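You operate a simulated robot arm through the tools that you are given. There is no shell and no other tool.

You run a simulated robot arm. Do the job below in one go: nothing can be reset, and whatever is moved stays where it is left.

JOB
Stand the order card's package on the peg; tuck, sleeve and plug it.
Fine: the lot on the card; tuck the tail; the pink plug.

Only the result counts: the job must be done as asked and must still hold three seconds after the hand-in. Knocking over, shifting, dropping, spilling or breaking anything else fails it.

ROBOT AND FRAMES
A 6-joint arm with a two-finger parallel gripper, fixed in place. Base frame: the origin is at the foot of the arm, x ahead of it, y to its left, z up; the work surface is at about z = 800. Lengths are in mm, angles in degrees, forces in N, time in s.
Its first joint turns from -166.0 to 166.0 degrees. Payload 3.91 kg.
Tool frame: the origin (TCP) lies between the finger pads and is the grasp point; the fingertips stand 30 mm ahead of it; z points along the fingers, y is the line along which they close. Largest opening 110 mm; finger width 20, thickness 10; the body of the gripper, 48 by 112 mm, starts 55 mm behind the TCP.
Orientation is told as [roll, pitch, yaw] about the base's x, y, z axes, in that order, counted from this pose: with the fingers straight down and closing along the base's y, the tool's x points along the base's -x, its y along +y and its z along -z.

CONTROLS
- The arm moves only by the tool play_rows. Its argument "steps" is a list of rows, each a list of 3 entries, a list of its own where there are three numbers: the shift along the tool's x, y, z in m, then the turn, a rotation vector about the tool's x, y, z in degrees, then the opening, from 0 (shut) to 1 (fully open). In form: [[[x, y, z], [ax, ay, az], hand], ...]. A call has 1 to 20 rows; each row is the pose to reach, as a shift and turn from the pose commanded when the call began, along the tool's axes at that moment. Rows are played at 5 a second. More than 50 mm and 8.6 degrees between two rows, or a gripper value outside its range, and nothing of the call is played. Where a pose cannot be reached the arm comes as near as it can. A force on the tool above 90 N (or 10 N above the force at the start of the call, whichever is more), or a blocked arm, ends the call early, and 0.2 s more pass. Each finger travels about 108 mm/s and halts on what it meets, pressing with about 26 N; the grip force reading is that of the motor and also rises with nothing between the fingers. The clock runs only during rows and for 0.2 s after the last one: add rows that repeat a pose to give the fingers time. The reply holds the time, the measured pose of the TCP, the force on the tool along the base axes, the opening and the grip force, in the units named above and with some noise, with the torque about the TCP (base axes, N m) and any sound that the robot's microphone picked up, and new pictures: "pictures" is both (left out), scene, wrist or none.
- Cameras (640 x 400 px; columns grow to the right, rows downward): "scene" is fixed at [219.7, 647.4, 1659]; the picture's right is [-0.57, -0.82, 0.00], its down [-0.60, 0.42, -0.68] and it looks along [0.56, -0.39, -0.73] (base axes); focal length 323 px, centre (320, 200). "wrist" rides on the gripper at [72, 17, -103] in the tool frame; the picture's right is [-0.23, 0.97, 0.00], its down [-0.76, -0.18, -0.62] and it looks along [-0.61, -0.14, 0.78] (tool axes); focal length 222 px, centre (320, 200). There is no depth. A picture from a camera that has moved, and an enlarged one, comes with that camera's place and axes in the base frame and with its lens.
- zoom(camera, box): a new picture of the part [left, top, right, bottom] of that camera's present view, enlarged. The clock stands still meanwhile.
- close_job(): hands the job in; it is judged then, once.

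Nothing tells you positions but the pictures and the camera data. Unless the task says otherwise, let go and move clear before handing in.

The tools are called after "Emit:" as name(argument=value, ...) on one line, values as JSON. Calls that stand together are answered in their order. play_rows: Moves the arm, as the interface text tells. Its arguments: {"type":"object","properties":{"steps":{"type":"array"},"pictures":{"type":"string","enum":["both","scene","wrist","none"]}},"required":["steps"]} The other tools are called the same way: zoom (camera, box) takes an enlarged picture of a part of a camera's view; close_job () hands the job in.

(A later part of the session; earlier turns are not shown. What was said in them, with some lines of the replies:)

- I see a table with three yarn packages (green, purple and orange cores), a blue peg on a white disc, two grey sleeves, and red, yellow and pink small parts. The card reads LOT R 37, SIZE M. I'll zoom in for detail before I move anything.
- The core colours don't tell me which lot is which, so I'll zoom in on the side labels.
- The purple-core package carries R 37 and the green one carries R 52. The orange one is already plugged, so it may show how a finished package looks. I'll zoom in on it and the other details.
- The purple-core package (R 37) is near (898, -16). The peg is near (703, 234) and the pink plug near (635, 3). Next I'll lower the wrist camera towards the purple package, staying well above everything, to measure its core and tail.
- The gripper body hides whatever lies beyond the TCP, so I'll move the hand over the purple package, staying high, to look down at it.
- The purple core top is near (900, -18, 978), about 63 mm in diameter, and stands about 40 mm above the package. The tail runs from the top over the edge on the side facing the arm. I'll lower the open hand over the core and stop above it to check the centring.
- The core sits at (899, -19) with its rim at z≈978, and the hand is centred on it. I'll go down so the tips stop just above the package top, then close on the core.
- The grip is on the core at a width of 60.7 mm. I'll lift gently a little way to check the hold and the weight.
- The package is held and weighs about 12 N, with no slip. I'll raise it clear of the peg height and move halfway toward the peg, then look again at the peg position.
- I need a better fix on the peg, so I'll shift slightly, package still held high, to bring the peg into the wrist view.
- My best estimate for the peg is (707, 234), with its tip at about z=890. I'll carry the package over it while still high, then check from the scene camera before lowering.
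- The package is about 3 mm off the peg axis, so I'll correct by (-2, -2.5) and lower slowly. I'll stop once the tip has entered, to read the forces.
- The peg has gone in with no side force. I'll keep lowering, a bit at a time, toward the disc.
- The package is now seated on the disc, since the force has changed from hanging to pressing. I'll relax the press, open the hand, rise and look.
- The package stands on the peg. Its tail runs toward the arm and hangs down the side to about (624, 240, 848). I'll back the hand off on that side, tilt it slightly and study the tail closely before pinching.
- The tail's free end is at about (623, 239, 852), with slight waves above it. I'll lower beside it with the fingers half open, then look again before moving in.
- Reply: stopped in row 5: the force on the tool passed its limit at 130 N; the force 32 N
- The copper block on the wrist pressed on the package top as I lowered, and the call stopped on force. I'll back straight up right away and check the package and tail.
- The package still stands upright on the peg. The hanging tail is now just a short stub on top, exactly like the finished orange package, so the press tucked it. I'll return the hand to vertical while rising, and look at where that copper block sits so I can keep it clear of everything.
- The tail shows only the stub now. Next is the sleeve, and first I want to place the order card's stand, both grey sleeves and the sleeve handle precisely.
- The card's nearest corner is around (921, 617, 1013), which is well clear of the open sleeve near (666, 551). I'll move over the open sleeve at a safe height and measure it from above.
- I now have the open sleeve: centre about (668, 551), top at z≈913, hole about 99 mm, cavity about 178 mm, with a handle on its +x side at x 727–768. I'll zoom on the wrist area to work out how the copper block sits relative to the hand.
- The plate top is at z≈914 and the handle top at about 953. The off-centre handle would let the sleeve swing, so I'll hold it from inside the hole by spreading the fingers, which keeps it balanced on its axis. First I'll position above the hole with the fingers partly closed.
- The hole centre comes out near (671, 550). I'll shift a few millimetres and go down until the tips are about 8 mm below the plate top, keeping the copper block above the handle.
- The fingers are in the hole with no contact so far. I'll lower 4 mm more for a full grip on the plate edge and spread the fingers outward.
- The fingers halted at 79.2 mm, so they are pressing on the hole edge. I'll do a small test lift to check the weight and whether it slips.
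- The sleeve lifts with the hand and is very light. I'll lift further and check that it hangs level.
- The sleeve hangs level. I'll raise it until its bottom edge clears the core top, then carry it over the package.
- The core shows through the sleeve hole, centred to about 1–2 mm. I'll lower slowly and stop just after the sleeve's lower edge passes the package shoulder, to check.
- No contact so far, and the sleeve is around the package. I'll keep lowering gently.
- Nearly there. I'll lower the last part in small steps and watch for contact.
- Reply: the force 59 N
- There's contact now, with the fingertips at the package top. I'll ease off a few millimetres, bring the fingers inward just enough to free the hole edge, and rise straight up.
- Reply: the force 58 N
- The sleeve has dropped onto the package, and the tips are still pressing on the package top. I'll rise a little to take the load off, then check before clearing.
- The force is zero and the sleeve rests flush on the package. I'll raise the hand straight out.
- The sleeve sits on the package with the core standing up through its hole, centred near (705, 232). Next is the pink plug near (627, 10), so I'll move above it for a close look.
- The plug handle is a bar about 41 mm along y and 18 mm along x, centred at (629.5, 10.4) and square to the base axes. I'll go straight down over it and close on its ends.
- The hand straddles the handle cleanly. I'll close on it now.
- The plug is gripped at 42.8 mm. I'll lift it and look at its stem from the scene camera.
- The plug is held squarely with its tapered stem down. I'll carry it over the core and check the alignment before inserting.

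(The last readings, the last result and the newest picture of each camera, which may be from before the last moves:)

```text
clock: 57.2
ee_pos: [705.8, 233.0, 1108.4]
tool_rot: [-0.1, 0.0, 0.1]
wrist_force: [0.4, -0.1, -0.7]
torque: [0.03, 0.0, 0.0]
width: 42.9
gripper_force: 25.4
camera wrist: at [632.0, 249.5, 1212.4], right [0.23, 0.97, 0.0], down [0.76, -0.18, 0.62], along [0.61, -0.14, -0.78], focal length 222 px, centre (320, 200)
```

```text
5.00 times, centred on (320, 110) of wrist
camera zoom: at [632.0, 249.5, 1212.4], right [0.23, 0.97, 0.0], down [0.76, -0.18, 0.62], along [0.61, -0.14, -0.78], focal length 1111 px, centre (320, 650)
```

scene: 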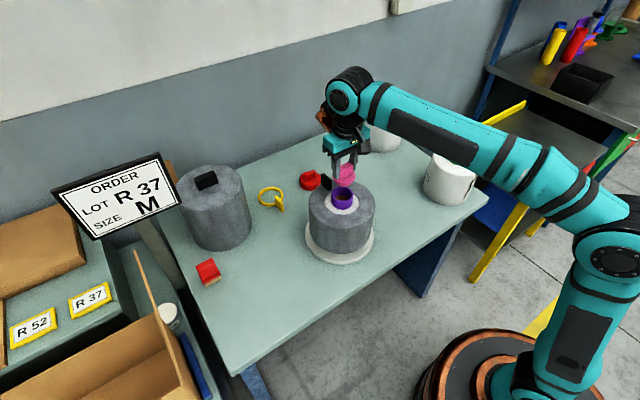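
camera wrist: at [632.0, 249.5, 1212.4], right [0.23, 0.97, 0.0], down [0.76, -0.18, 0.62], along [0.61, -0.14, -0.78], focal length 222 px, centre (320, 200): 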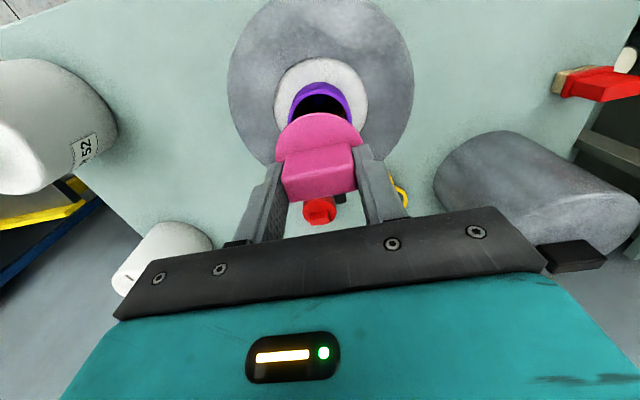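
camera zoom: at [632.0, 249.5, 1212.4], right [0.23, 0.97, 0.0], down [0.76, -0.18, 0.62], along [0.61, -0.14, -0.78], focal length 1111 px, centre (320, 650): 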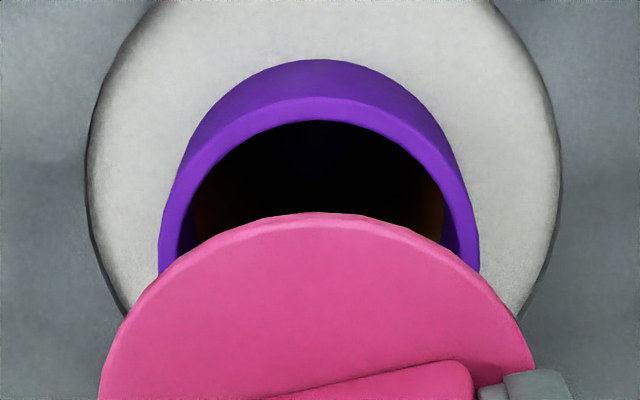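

The plug sits about 3 mm short in x and 1 mm over in y relative to the core. I'll correct that and lower until the stem tip is just inside the rim.

Emit:
play_rows(steps=[[[-0.003, -0.0009, 0], [0, 0, 0], 0.15], [[-0.003, -0.0009, 0.015], [0, 0, 0], 0.15], [[-0.003, -0.0009, 0.03], [0, 0, 0], 0.15], [[-0.003, -0.0009, 0.04], [0, 0, 0], 0.15], [[-0.003, -0.0009, 0.048], [0, 0, 0], 0.15], [[-0.003, -0.0009, 0.048], [0, 0, 0], 0.15]], pictures="both")

Emit:
zoom(camera="scene", box=[320, 155, 370, 215])

Emit:
zoom(camera="wrist", box=[270, 80, 370, 160])

```text
clock: 58.6
ee_pos: [707.4, 230.7, 1061.1]
tool_rot: [0.1, 0.0, 0.1]
wrist_force: [0.3, -0.2, -0.5]
torque: [0.03, 0.0, 0.0]
width: 43.0
gripper_force: 25.9
camera wrist: at [634.6, 247.8, 1165.2], right [0.23, 0.97, 0.0], down [0.76, -0.18, 0.62], along [0.61, -0.14, -0.78], focal length 222 px, centre (320, 200)
```

scene: 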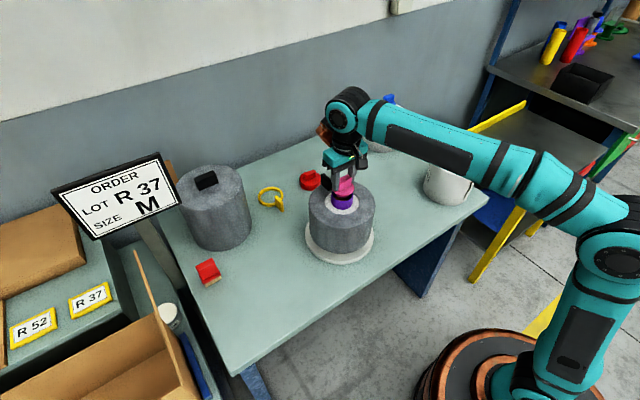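
wrist: 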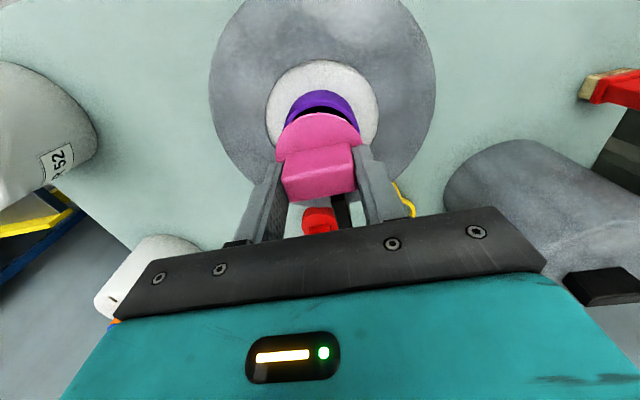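

```text
6.67 times, centred on (345, 185) of scene
camera zoom: at [219.7, 647.4, 1659.0], right [-0.57, -0.82, 0.0], down [-0.6, 0.42, -0.68], along [0.56, -0.39, -0.73], focal length 2156 px, centre (153, 300)
```

zoom: 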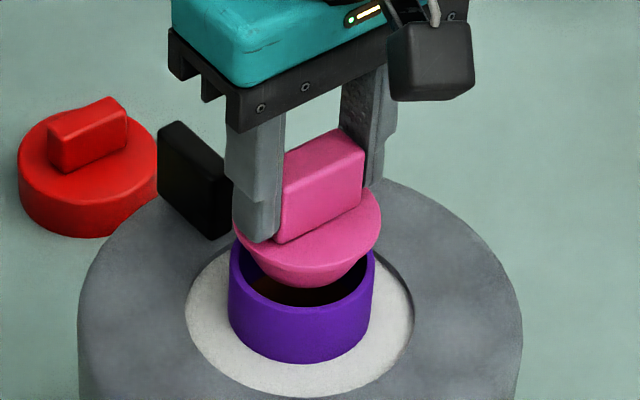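

```text
5.00 times, centred on (320, 120) of wrist
camera zoom: at [634.6, 247.8, 1165.2], right [0.23, 0.97, 0.0], down [0.76, -0.18, 0.62], along [0.61, -0.14, -0.78], focal length 1111 px, centre (320, 600)
```

zoom: 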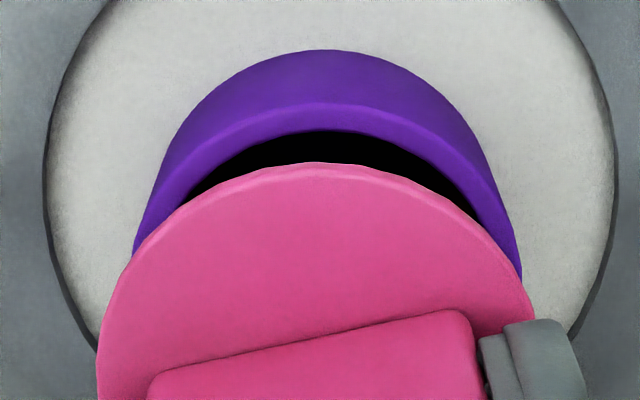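

x is aligned now, and y needs about +1.3 mm. I'll correct that and lower into the core in small steps.

Emit:
play_rows(steps=[[[0, 0.0013, 0], [0, 0, 0], 0.15], [[0, 0.0013, 0.004], [0, 0, 0], 0.15], [[0, 0.0013, 0.008], [0, 0, 0], 0.15], [[0, 0.0013, 0.012], [0, 0, 0], 0.15], [[0, 0.0013, 0.016], [0, 0, 0], 0.15], [[0, 0.0013, 0.016], [0, 0, 0], 0.15]], pictures="both")

Emit:
zoom(camera="scene", box=[320, 155, 370, 215])

Emit:
zoom(camera="wrist", box=[270, 80, 370, 160])

```text
clock: 60.0
ee_pos: [708.2, 231.9, 1045.0]
tool_rot: [-0.1, 0.0, 0.0]
wrist_force: [-0.1, 0.0, -0.4]
torque: [0.04, -0.01, 0.01]
width: 42.8
gripper_force: 25.9
camera wrist: at [634.5, 248.9, 1148.7], right [0.23, 0.97, 0.0], down [0.76, -0.18, 0.62], along [0.61, -0.14, -0.78], focal length 222 px, centre (320, 200)
```

scene: 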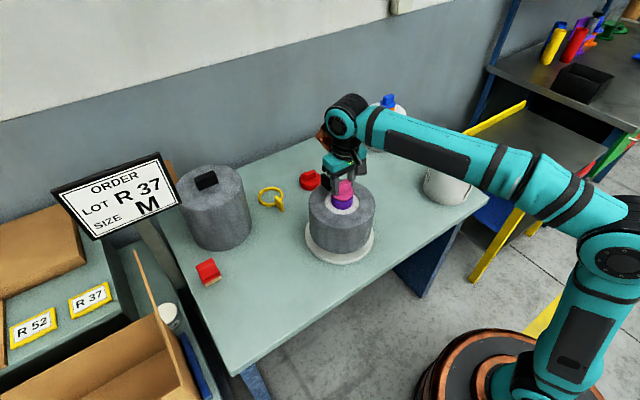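
wrist: 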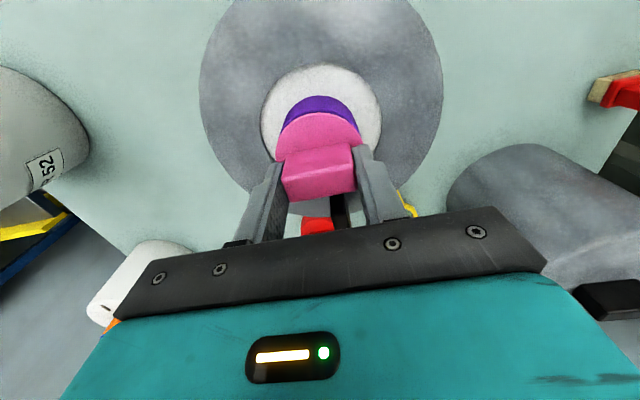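

```text
6.67 times, centred on (345, 185) of scene
camera zoom: at [219.7, 647.4, 1659.0], right [-0.57, -0.82, 0.0], down [-0.6, 0.42, -0.68], along [0.56, -0.39, -0.73], focal length 2156 px, centre (153, 300)
```

zoom: 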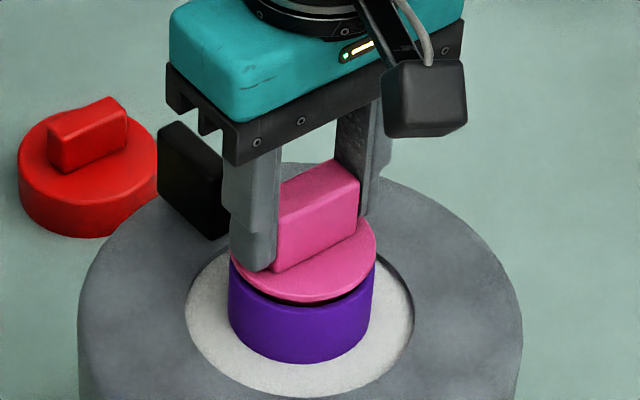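

```text
5.00 times, centred on (320, 120) of wrist
camera zoom: at [634.5, 248.9, 1148.7], right [0.23, 0.97, 0.0], down [0.76, -0.18, 0.62], along [0.61, -0.14, -0.78], focal length 1111 px, centre (320, 600)
```

zoom: 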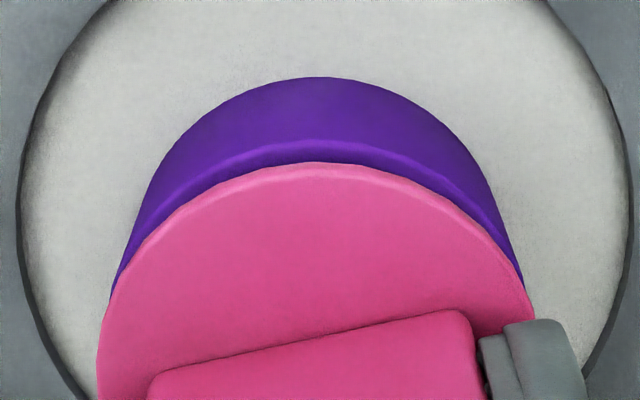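

The stem is in the core and the flange is a few millimetres above the rim, with no side force. I'll go down the last bit until it seats.

Emit:
play_rows(steps=[[[0, 0, 0.002], [0, 0, 0], 0.15], [[0, 0, 0.004], [0, 0, 0], 0.15], [[0, 0, 0.006], [0, 0, 0], 0.15], [[0, 0, 0.007], [0, 0, 0], 0.15], [[0, 0, 0.007], [0, 0, 0], 0.15]], pictures="none")

Emit:
zoom(camera="scene", box=[320, 155, 370, 215])

```text
clock: 61.2
ee_pos: [707.6, 231.6, 1038.7]
tool_rot: [0.1, 0.0, 0.1]
wrist_force: [1.9, 0.7, 7.1]
torque: [0.0, 0.04, -0.02]
width: 43.1
gripper_force: 25.7
```

```text
6.67 times, centred on (345, 185) of scene
camera zoom: at [219.7, 647.4, 1659.0], right [-0.57, -0.82, 0.0], down [-0.6, 0.42, -0.68], along [0.56, -0.39, -0.73], focal length 2156 px, centre (153, 300)
```

zoom: 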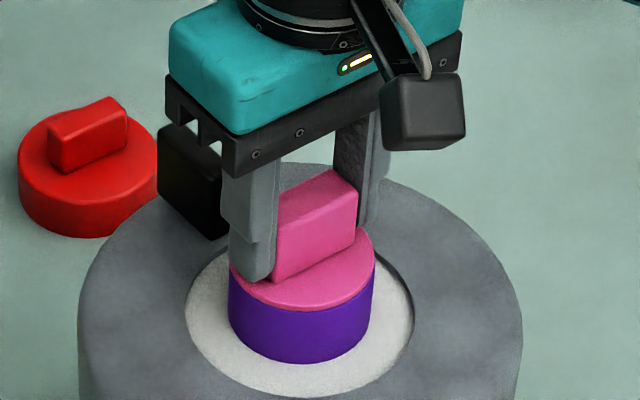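

The flange is on the rim. I'll press gently to confirm it's fully seated.

Emit:
play_rows(steps=[[[0, 0, 0.001], [0, 0, 0], 0.15], [[0, 0, 0.002], [0, 0, 0], 0.15], [[0, 0, 0.002], [0, 0, 0], 0.15]], pictures="none")

```text
clock: 62.0
ee_pos: [707.2, 231.3, 1037.6]
tool_rot: [0.1, 0.0, 0.1]
wrist_force: [5.1, 2.7, 20.0]
torque: [0.02, -0.05, 0.0]
width: 42.7
gripper_force: 25.3
```

The force climbs with no further travel, so the plug is seated. I'll ease off, open the fingers and rise straight up.

Emit:
play_rows(steps=[[[0, 0, -0.002], [0, 0, 0], 0.15], [[0, 0, -0.002], [0, 0, 0], 0.45], [[0, 0, -0.002], [0, 0, 0], 0.65], [[0, 0, -0.002], [0, 0, 0], 0.65], [[0, 0, -0.015], [0, 0, 0], 0.65], [[0, 0, -0.04], [0, 0, 0], 0.65], [[0, 0, -0.08], [0, 0, 0], 0.65], [[0, 0, -0.12], [0, 0, 0], 0.65], [[0, 0, -0.15], [0, 0, 0], 0.65], [[0, 0, -0.15], [0, 0, 0], 0.65]], pictures="both")

Emit:
zoom(camera="scene", box=[295, 160, 385, 270])

Emit:
zoom(camera="wrist", box=[230, 0, 410, 180])

```text
clock: 64.2
ee_pos: [707.2, 230.3, 1186.4]
tool_rot: [0.1, 0.0, 0.0]
wrist_force: [0.7, 0.5, -0.6]
torque: [0.01, 0.0, -0.03]
width: 71.4
gripper_force: 0.0
camera wrist: at [635.2, 248.1, 1290.3], right [0.23, 0.97, 0.0], down [0.76, -0.18, 0.62], along [0.61, -0.14, -0.78], focal length 222 px, centre (320, 200)
```

scene: 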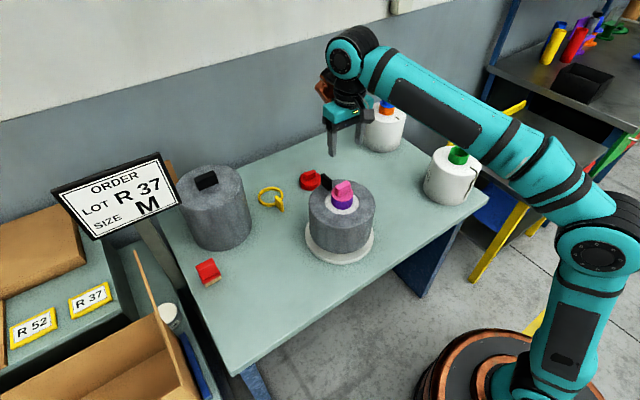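
wrist: 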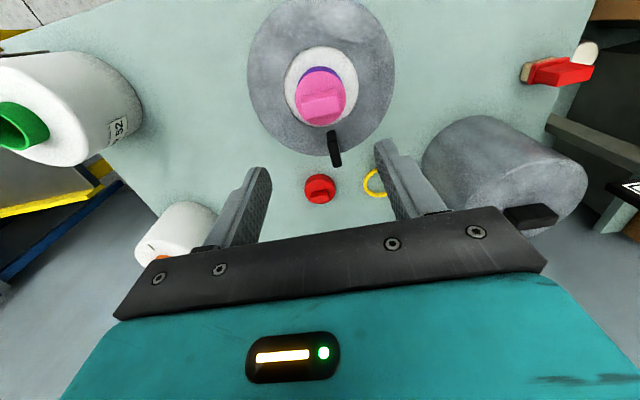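

```text
3.64 times, centred on (340, 215) of scene
camera zoom: at [219.7, 647.4, 1659.0], right [-0.57, -0.82, 0.0], down [-0.6, 0.42, -0.68], along [0.56, -0.39, -0.73], focal length 1176 px, centre (247, 146)
```

zoom: 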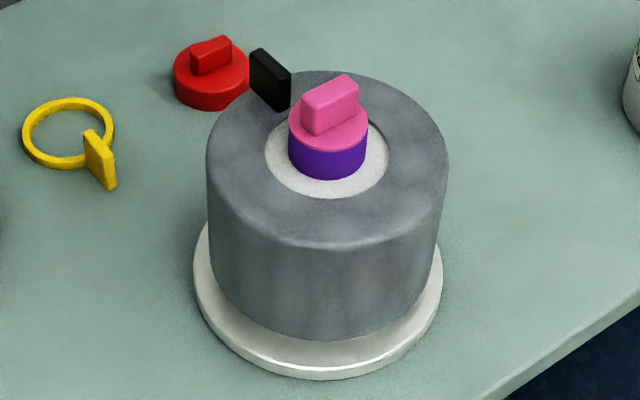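

```text
2.22 times, centred on (320, 90) of wrist
camera zoom: at [635.2, 248.1, 1290.3], right [0.23, 0.97, 0.0], down [0.76, -0.18, 0.62], along [0.61, -0.14, -0.78], focal length 494 px, centre (320, 444)
```

zoom: 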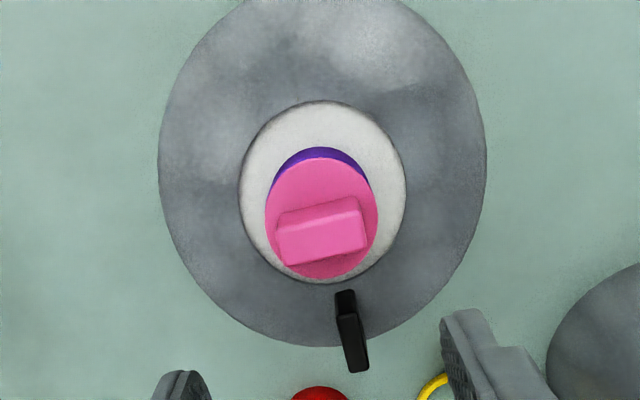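

The package is on the peg with the sleeve on and the pink plug flush on the core. Nothing else has moved. I'll move the hand well clear, wait a moment and check that everything holds before handing in.

Emit:
play_rows(steps=[[[0.02, -0.01, -0.03], [0, 0, 0], 0.65], [[0.05, -0.03, -0.06], [0, 0, 0], 0.65], [[0.085, -0.05, -0.08], [0, 0, 0], 0.65], [[0.12, -0.08, -0.1], [0, 0, 0], 0.65], [[0.15, -0.11, -0.1], [0, 0, 0], 0.65], [[0.15, -0.11, -0.1], [0, 0, 0], 0.65], [[0.15, -0.11, -0.1], [0, 0, 0], 0.65], [[0.15, -0.11, -0.1], [0, 0, 0], 0.65], [[0.15, -0.11, -0.1], [0, 0, 0], 0.65], [[0.15, -0.11, -0.1], [0, 0, 0], 0.65], [[0.15, -0.11, -0.1], [0, 0, 0], 0.65], [[0.15, -0.11, -0.1], [0, 0, 0], 0.65]], pictures="both")

Emit:
zoom(camera="scene", box=[295, 160, 385, 270])

Emit:
zoom(camera="wrist", box=[300, 60, 500, 220])

```text
refused: row 4 steps farther than a row can; nothing moved
```

```text
3.64 times, centred on (340, 215) of scene
camera zoom: at [219.7, 647.4, 1659.0], right [-0.57, -0.82, 0.0], down [-0.6, 0.42, -0.68], along [0.56, -0.39, -0.73], focal length 1176 px, centre (247, 146)
```

zoom: 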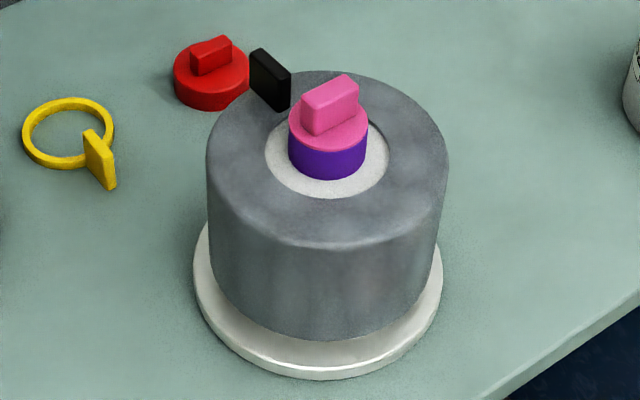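

```text
2.50 times, centred on (400, 140) of wrist
camera zoom: at [635.2, 248.1, 1290.3], right [0.23, 0.97, 0.0], down [0.76, -0.18, 0.62], along [0.61, -0.14, -0.78], focal length 555 px, centre (120, 350)
```

zoom: 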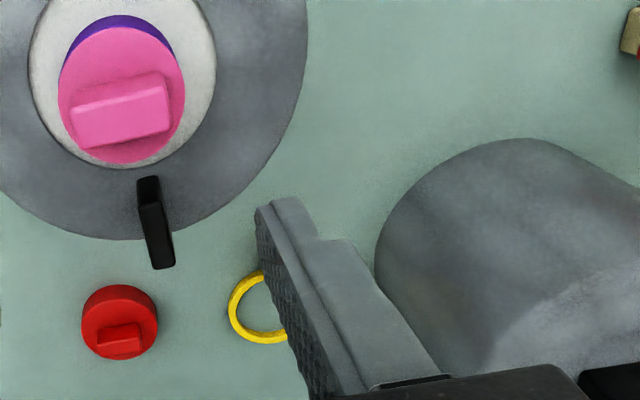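

That move was refused because one row stepped too far, so nothing moved. I'll repeat it with smaller steps.

Emit:
play_rows(steps=[[[0.015, -0.01, -0.02], [0, 0, 0], 0.65], [[0.035, -0.025, -0.045], [0, 0, 0], 0.65], [[0.055, -0.04, -0.07], [0, 0, 0], 0.65], [[0.08, -0.06, -0.09], [0, 0, 0], 0.65], [[0.11, -0.08, -0.1], [0, 0, 0], 0.65], [[0.14, -0.1, -0.1], [0, 0, 0], 0.65], [[0.15, -0.11, -0.1], [0, 0, 0], 0.65], [[0.15, -0.11, -0.1], [0, 0, 0], 0.65], [[0.15, -0.11, -0.1], [0, 0, 0], 0.65], [[0.15, -0.11, -0.1], [0, 0, 0], 0.65], [[0.15, -0.11, -0.1], [0, 0, 0], 0.65], [[0.15, -0.11, -0.1], [0, 0, 0], 0.65]], pictures="both")

Emit:
zoom(camera="scene", box=[295, 160, 385, 270])

Emit:
zoom(camera="wrist", box=[300, 40, 500, 220])

```text
clock: 66.8
ee_pos: [558.8, 121.9, 1287.5]
tool_rot: [0.1, 0.0, 0.0]
wrist_force: [-0.2, 0.7, -0.5]
torque: [-0.01, 0.01, 0.03]
width: 71.3
gripper_force: 0.2
camera wrist: at [484.8, 139.7, 1390.0], right [0.23, 0.97, 0.0], down [0.76, -0.18, 0.62], along [0.61, -0.14, -0.78], focal length 222 px, centre (320, 200)
```

scene: 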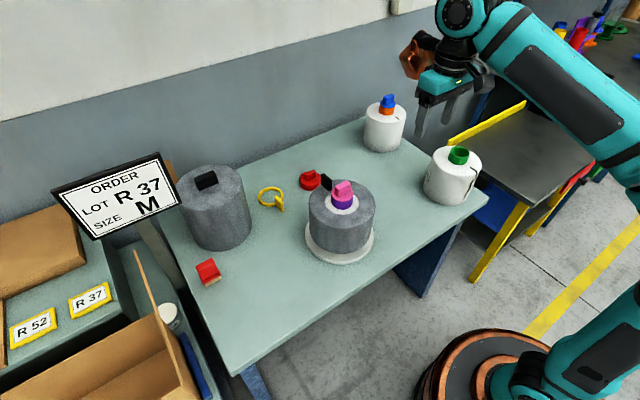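
wrist: 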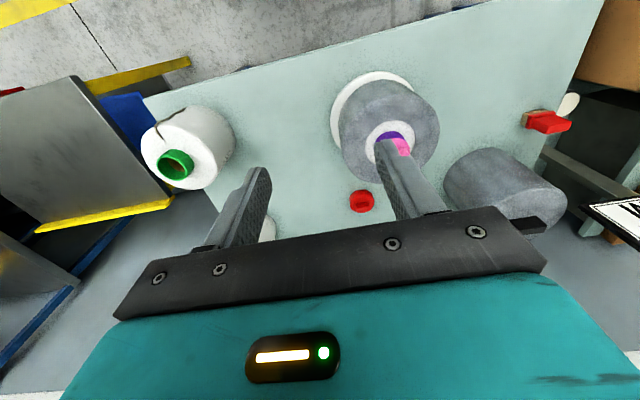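

```text
3.64 times, centred on (340, 215) of scene
camera zoom: at [219.7, 647.4, 1659.0], right [-0.57, -0.82, 0.0], down [-0.6, 0.42, -0.68], along [0.56, -0.39, -0.73], focal length 1176 px, centre (247, 146)
```

zoom: 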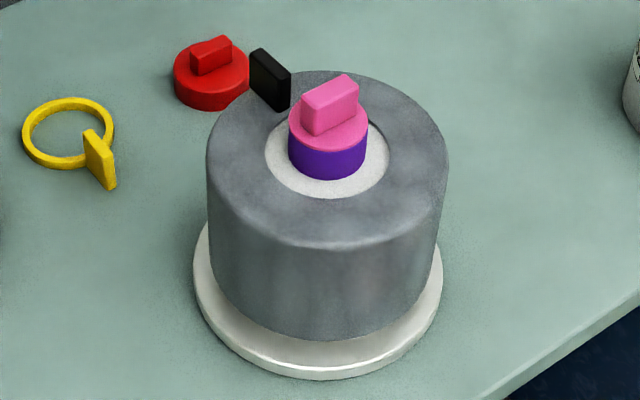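

```text
2.22 times, centred on (400, 130) of wrist
camera zoom: at [484.8, 139.7, 1390.0], right [0.23, 0.97, 0.0], down [0.76, -0.18, 0.62], along [0.61, -0.14, -0.78], focal length 494 px, centre (142, 356)
```

zoom: 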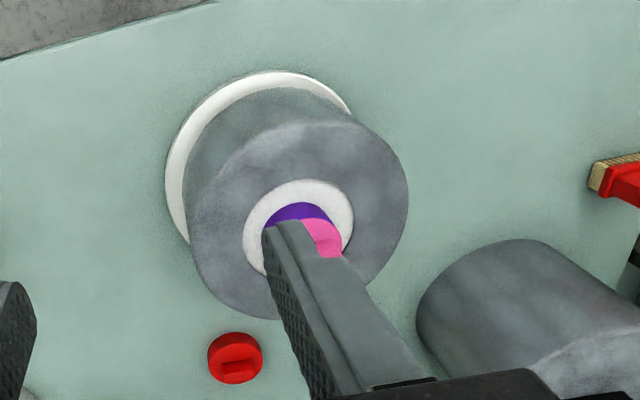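

Everything is steady: the R 37 package stands on the peg, its tail is tucked, the sleeve is over it and the pink plug is seated. The hand is clear and the other items haven't moved, so I'm handing in.

Emit:
close_job()

```text
The job is handed in.
```

The job is handed in. The R 37 package (purple core) stands on the peg with its tail tucked. The open sleeve is over it and the pink plug is seated in the core.

- **Tuck was accidental:** I meant to pinch the tail with the fingers. While I was lowering the hand beside the package, the copper block on the wrist pressed on the package top, and the arm stopped at 130 N. After that, only a short stub of tail showed, the same as on the finished orange package. I took that as tucked and did not redo it. The package stayed upright on the peg, with no visible damage.
- **Sleeve:** I used the open grey sleeve because the plug has to go in through its hole. It rests on the package top, and its lower edge is about 35 mm above the disc because it is shorter than the package. I held it by spreading the fingers inside the hole rather than by its handle. When I set it down, the fingertips pressed on the package top at about 59 N.
- **Plug:** The flange sits flat on the core rim. A 20 N press did not move it further.
- **Size M:** I found no size marks on the packages or sleeves, so I could not check that part of the card.

The last pictures showed nothing else on the table had moved, and the hand was clear.
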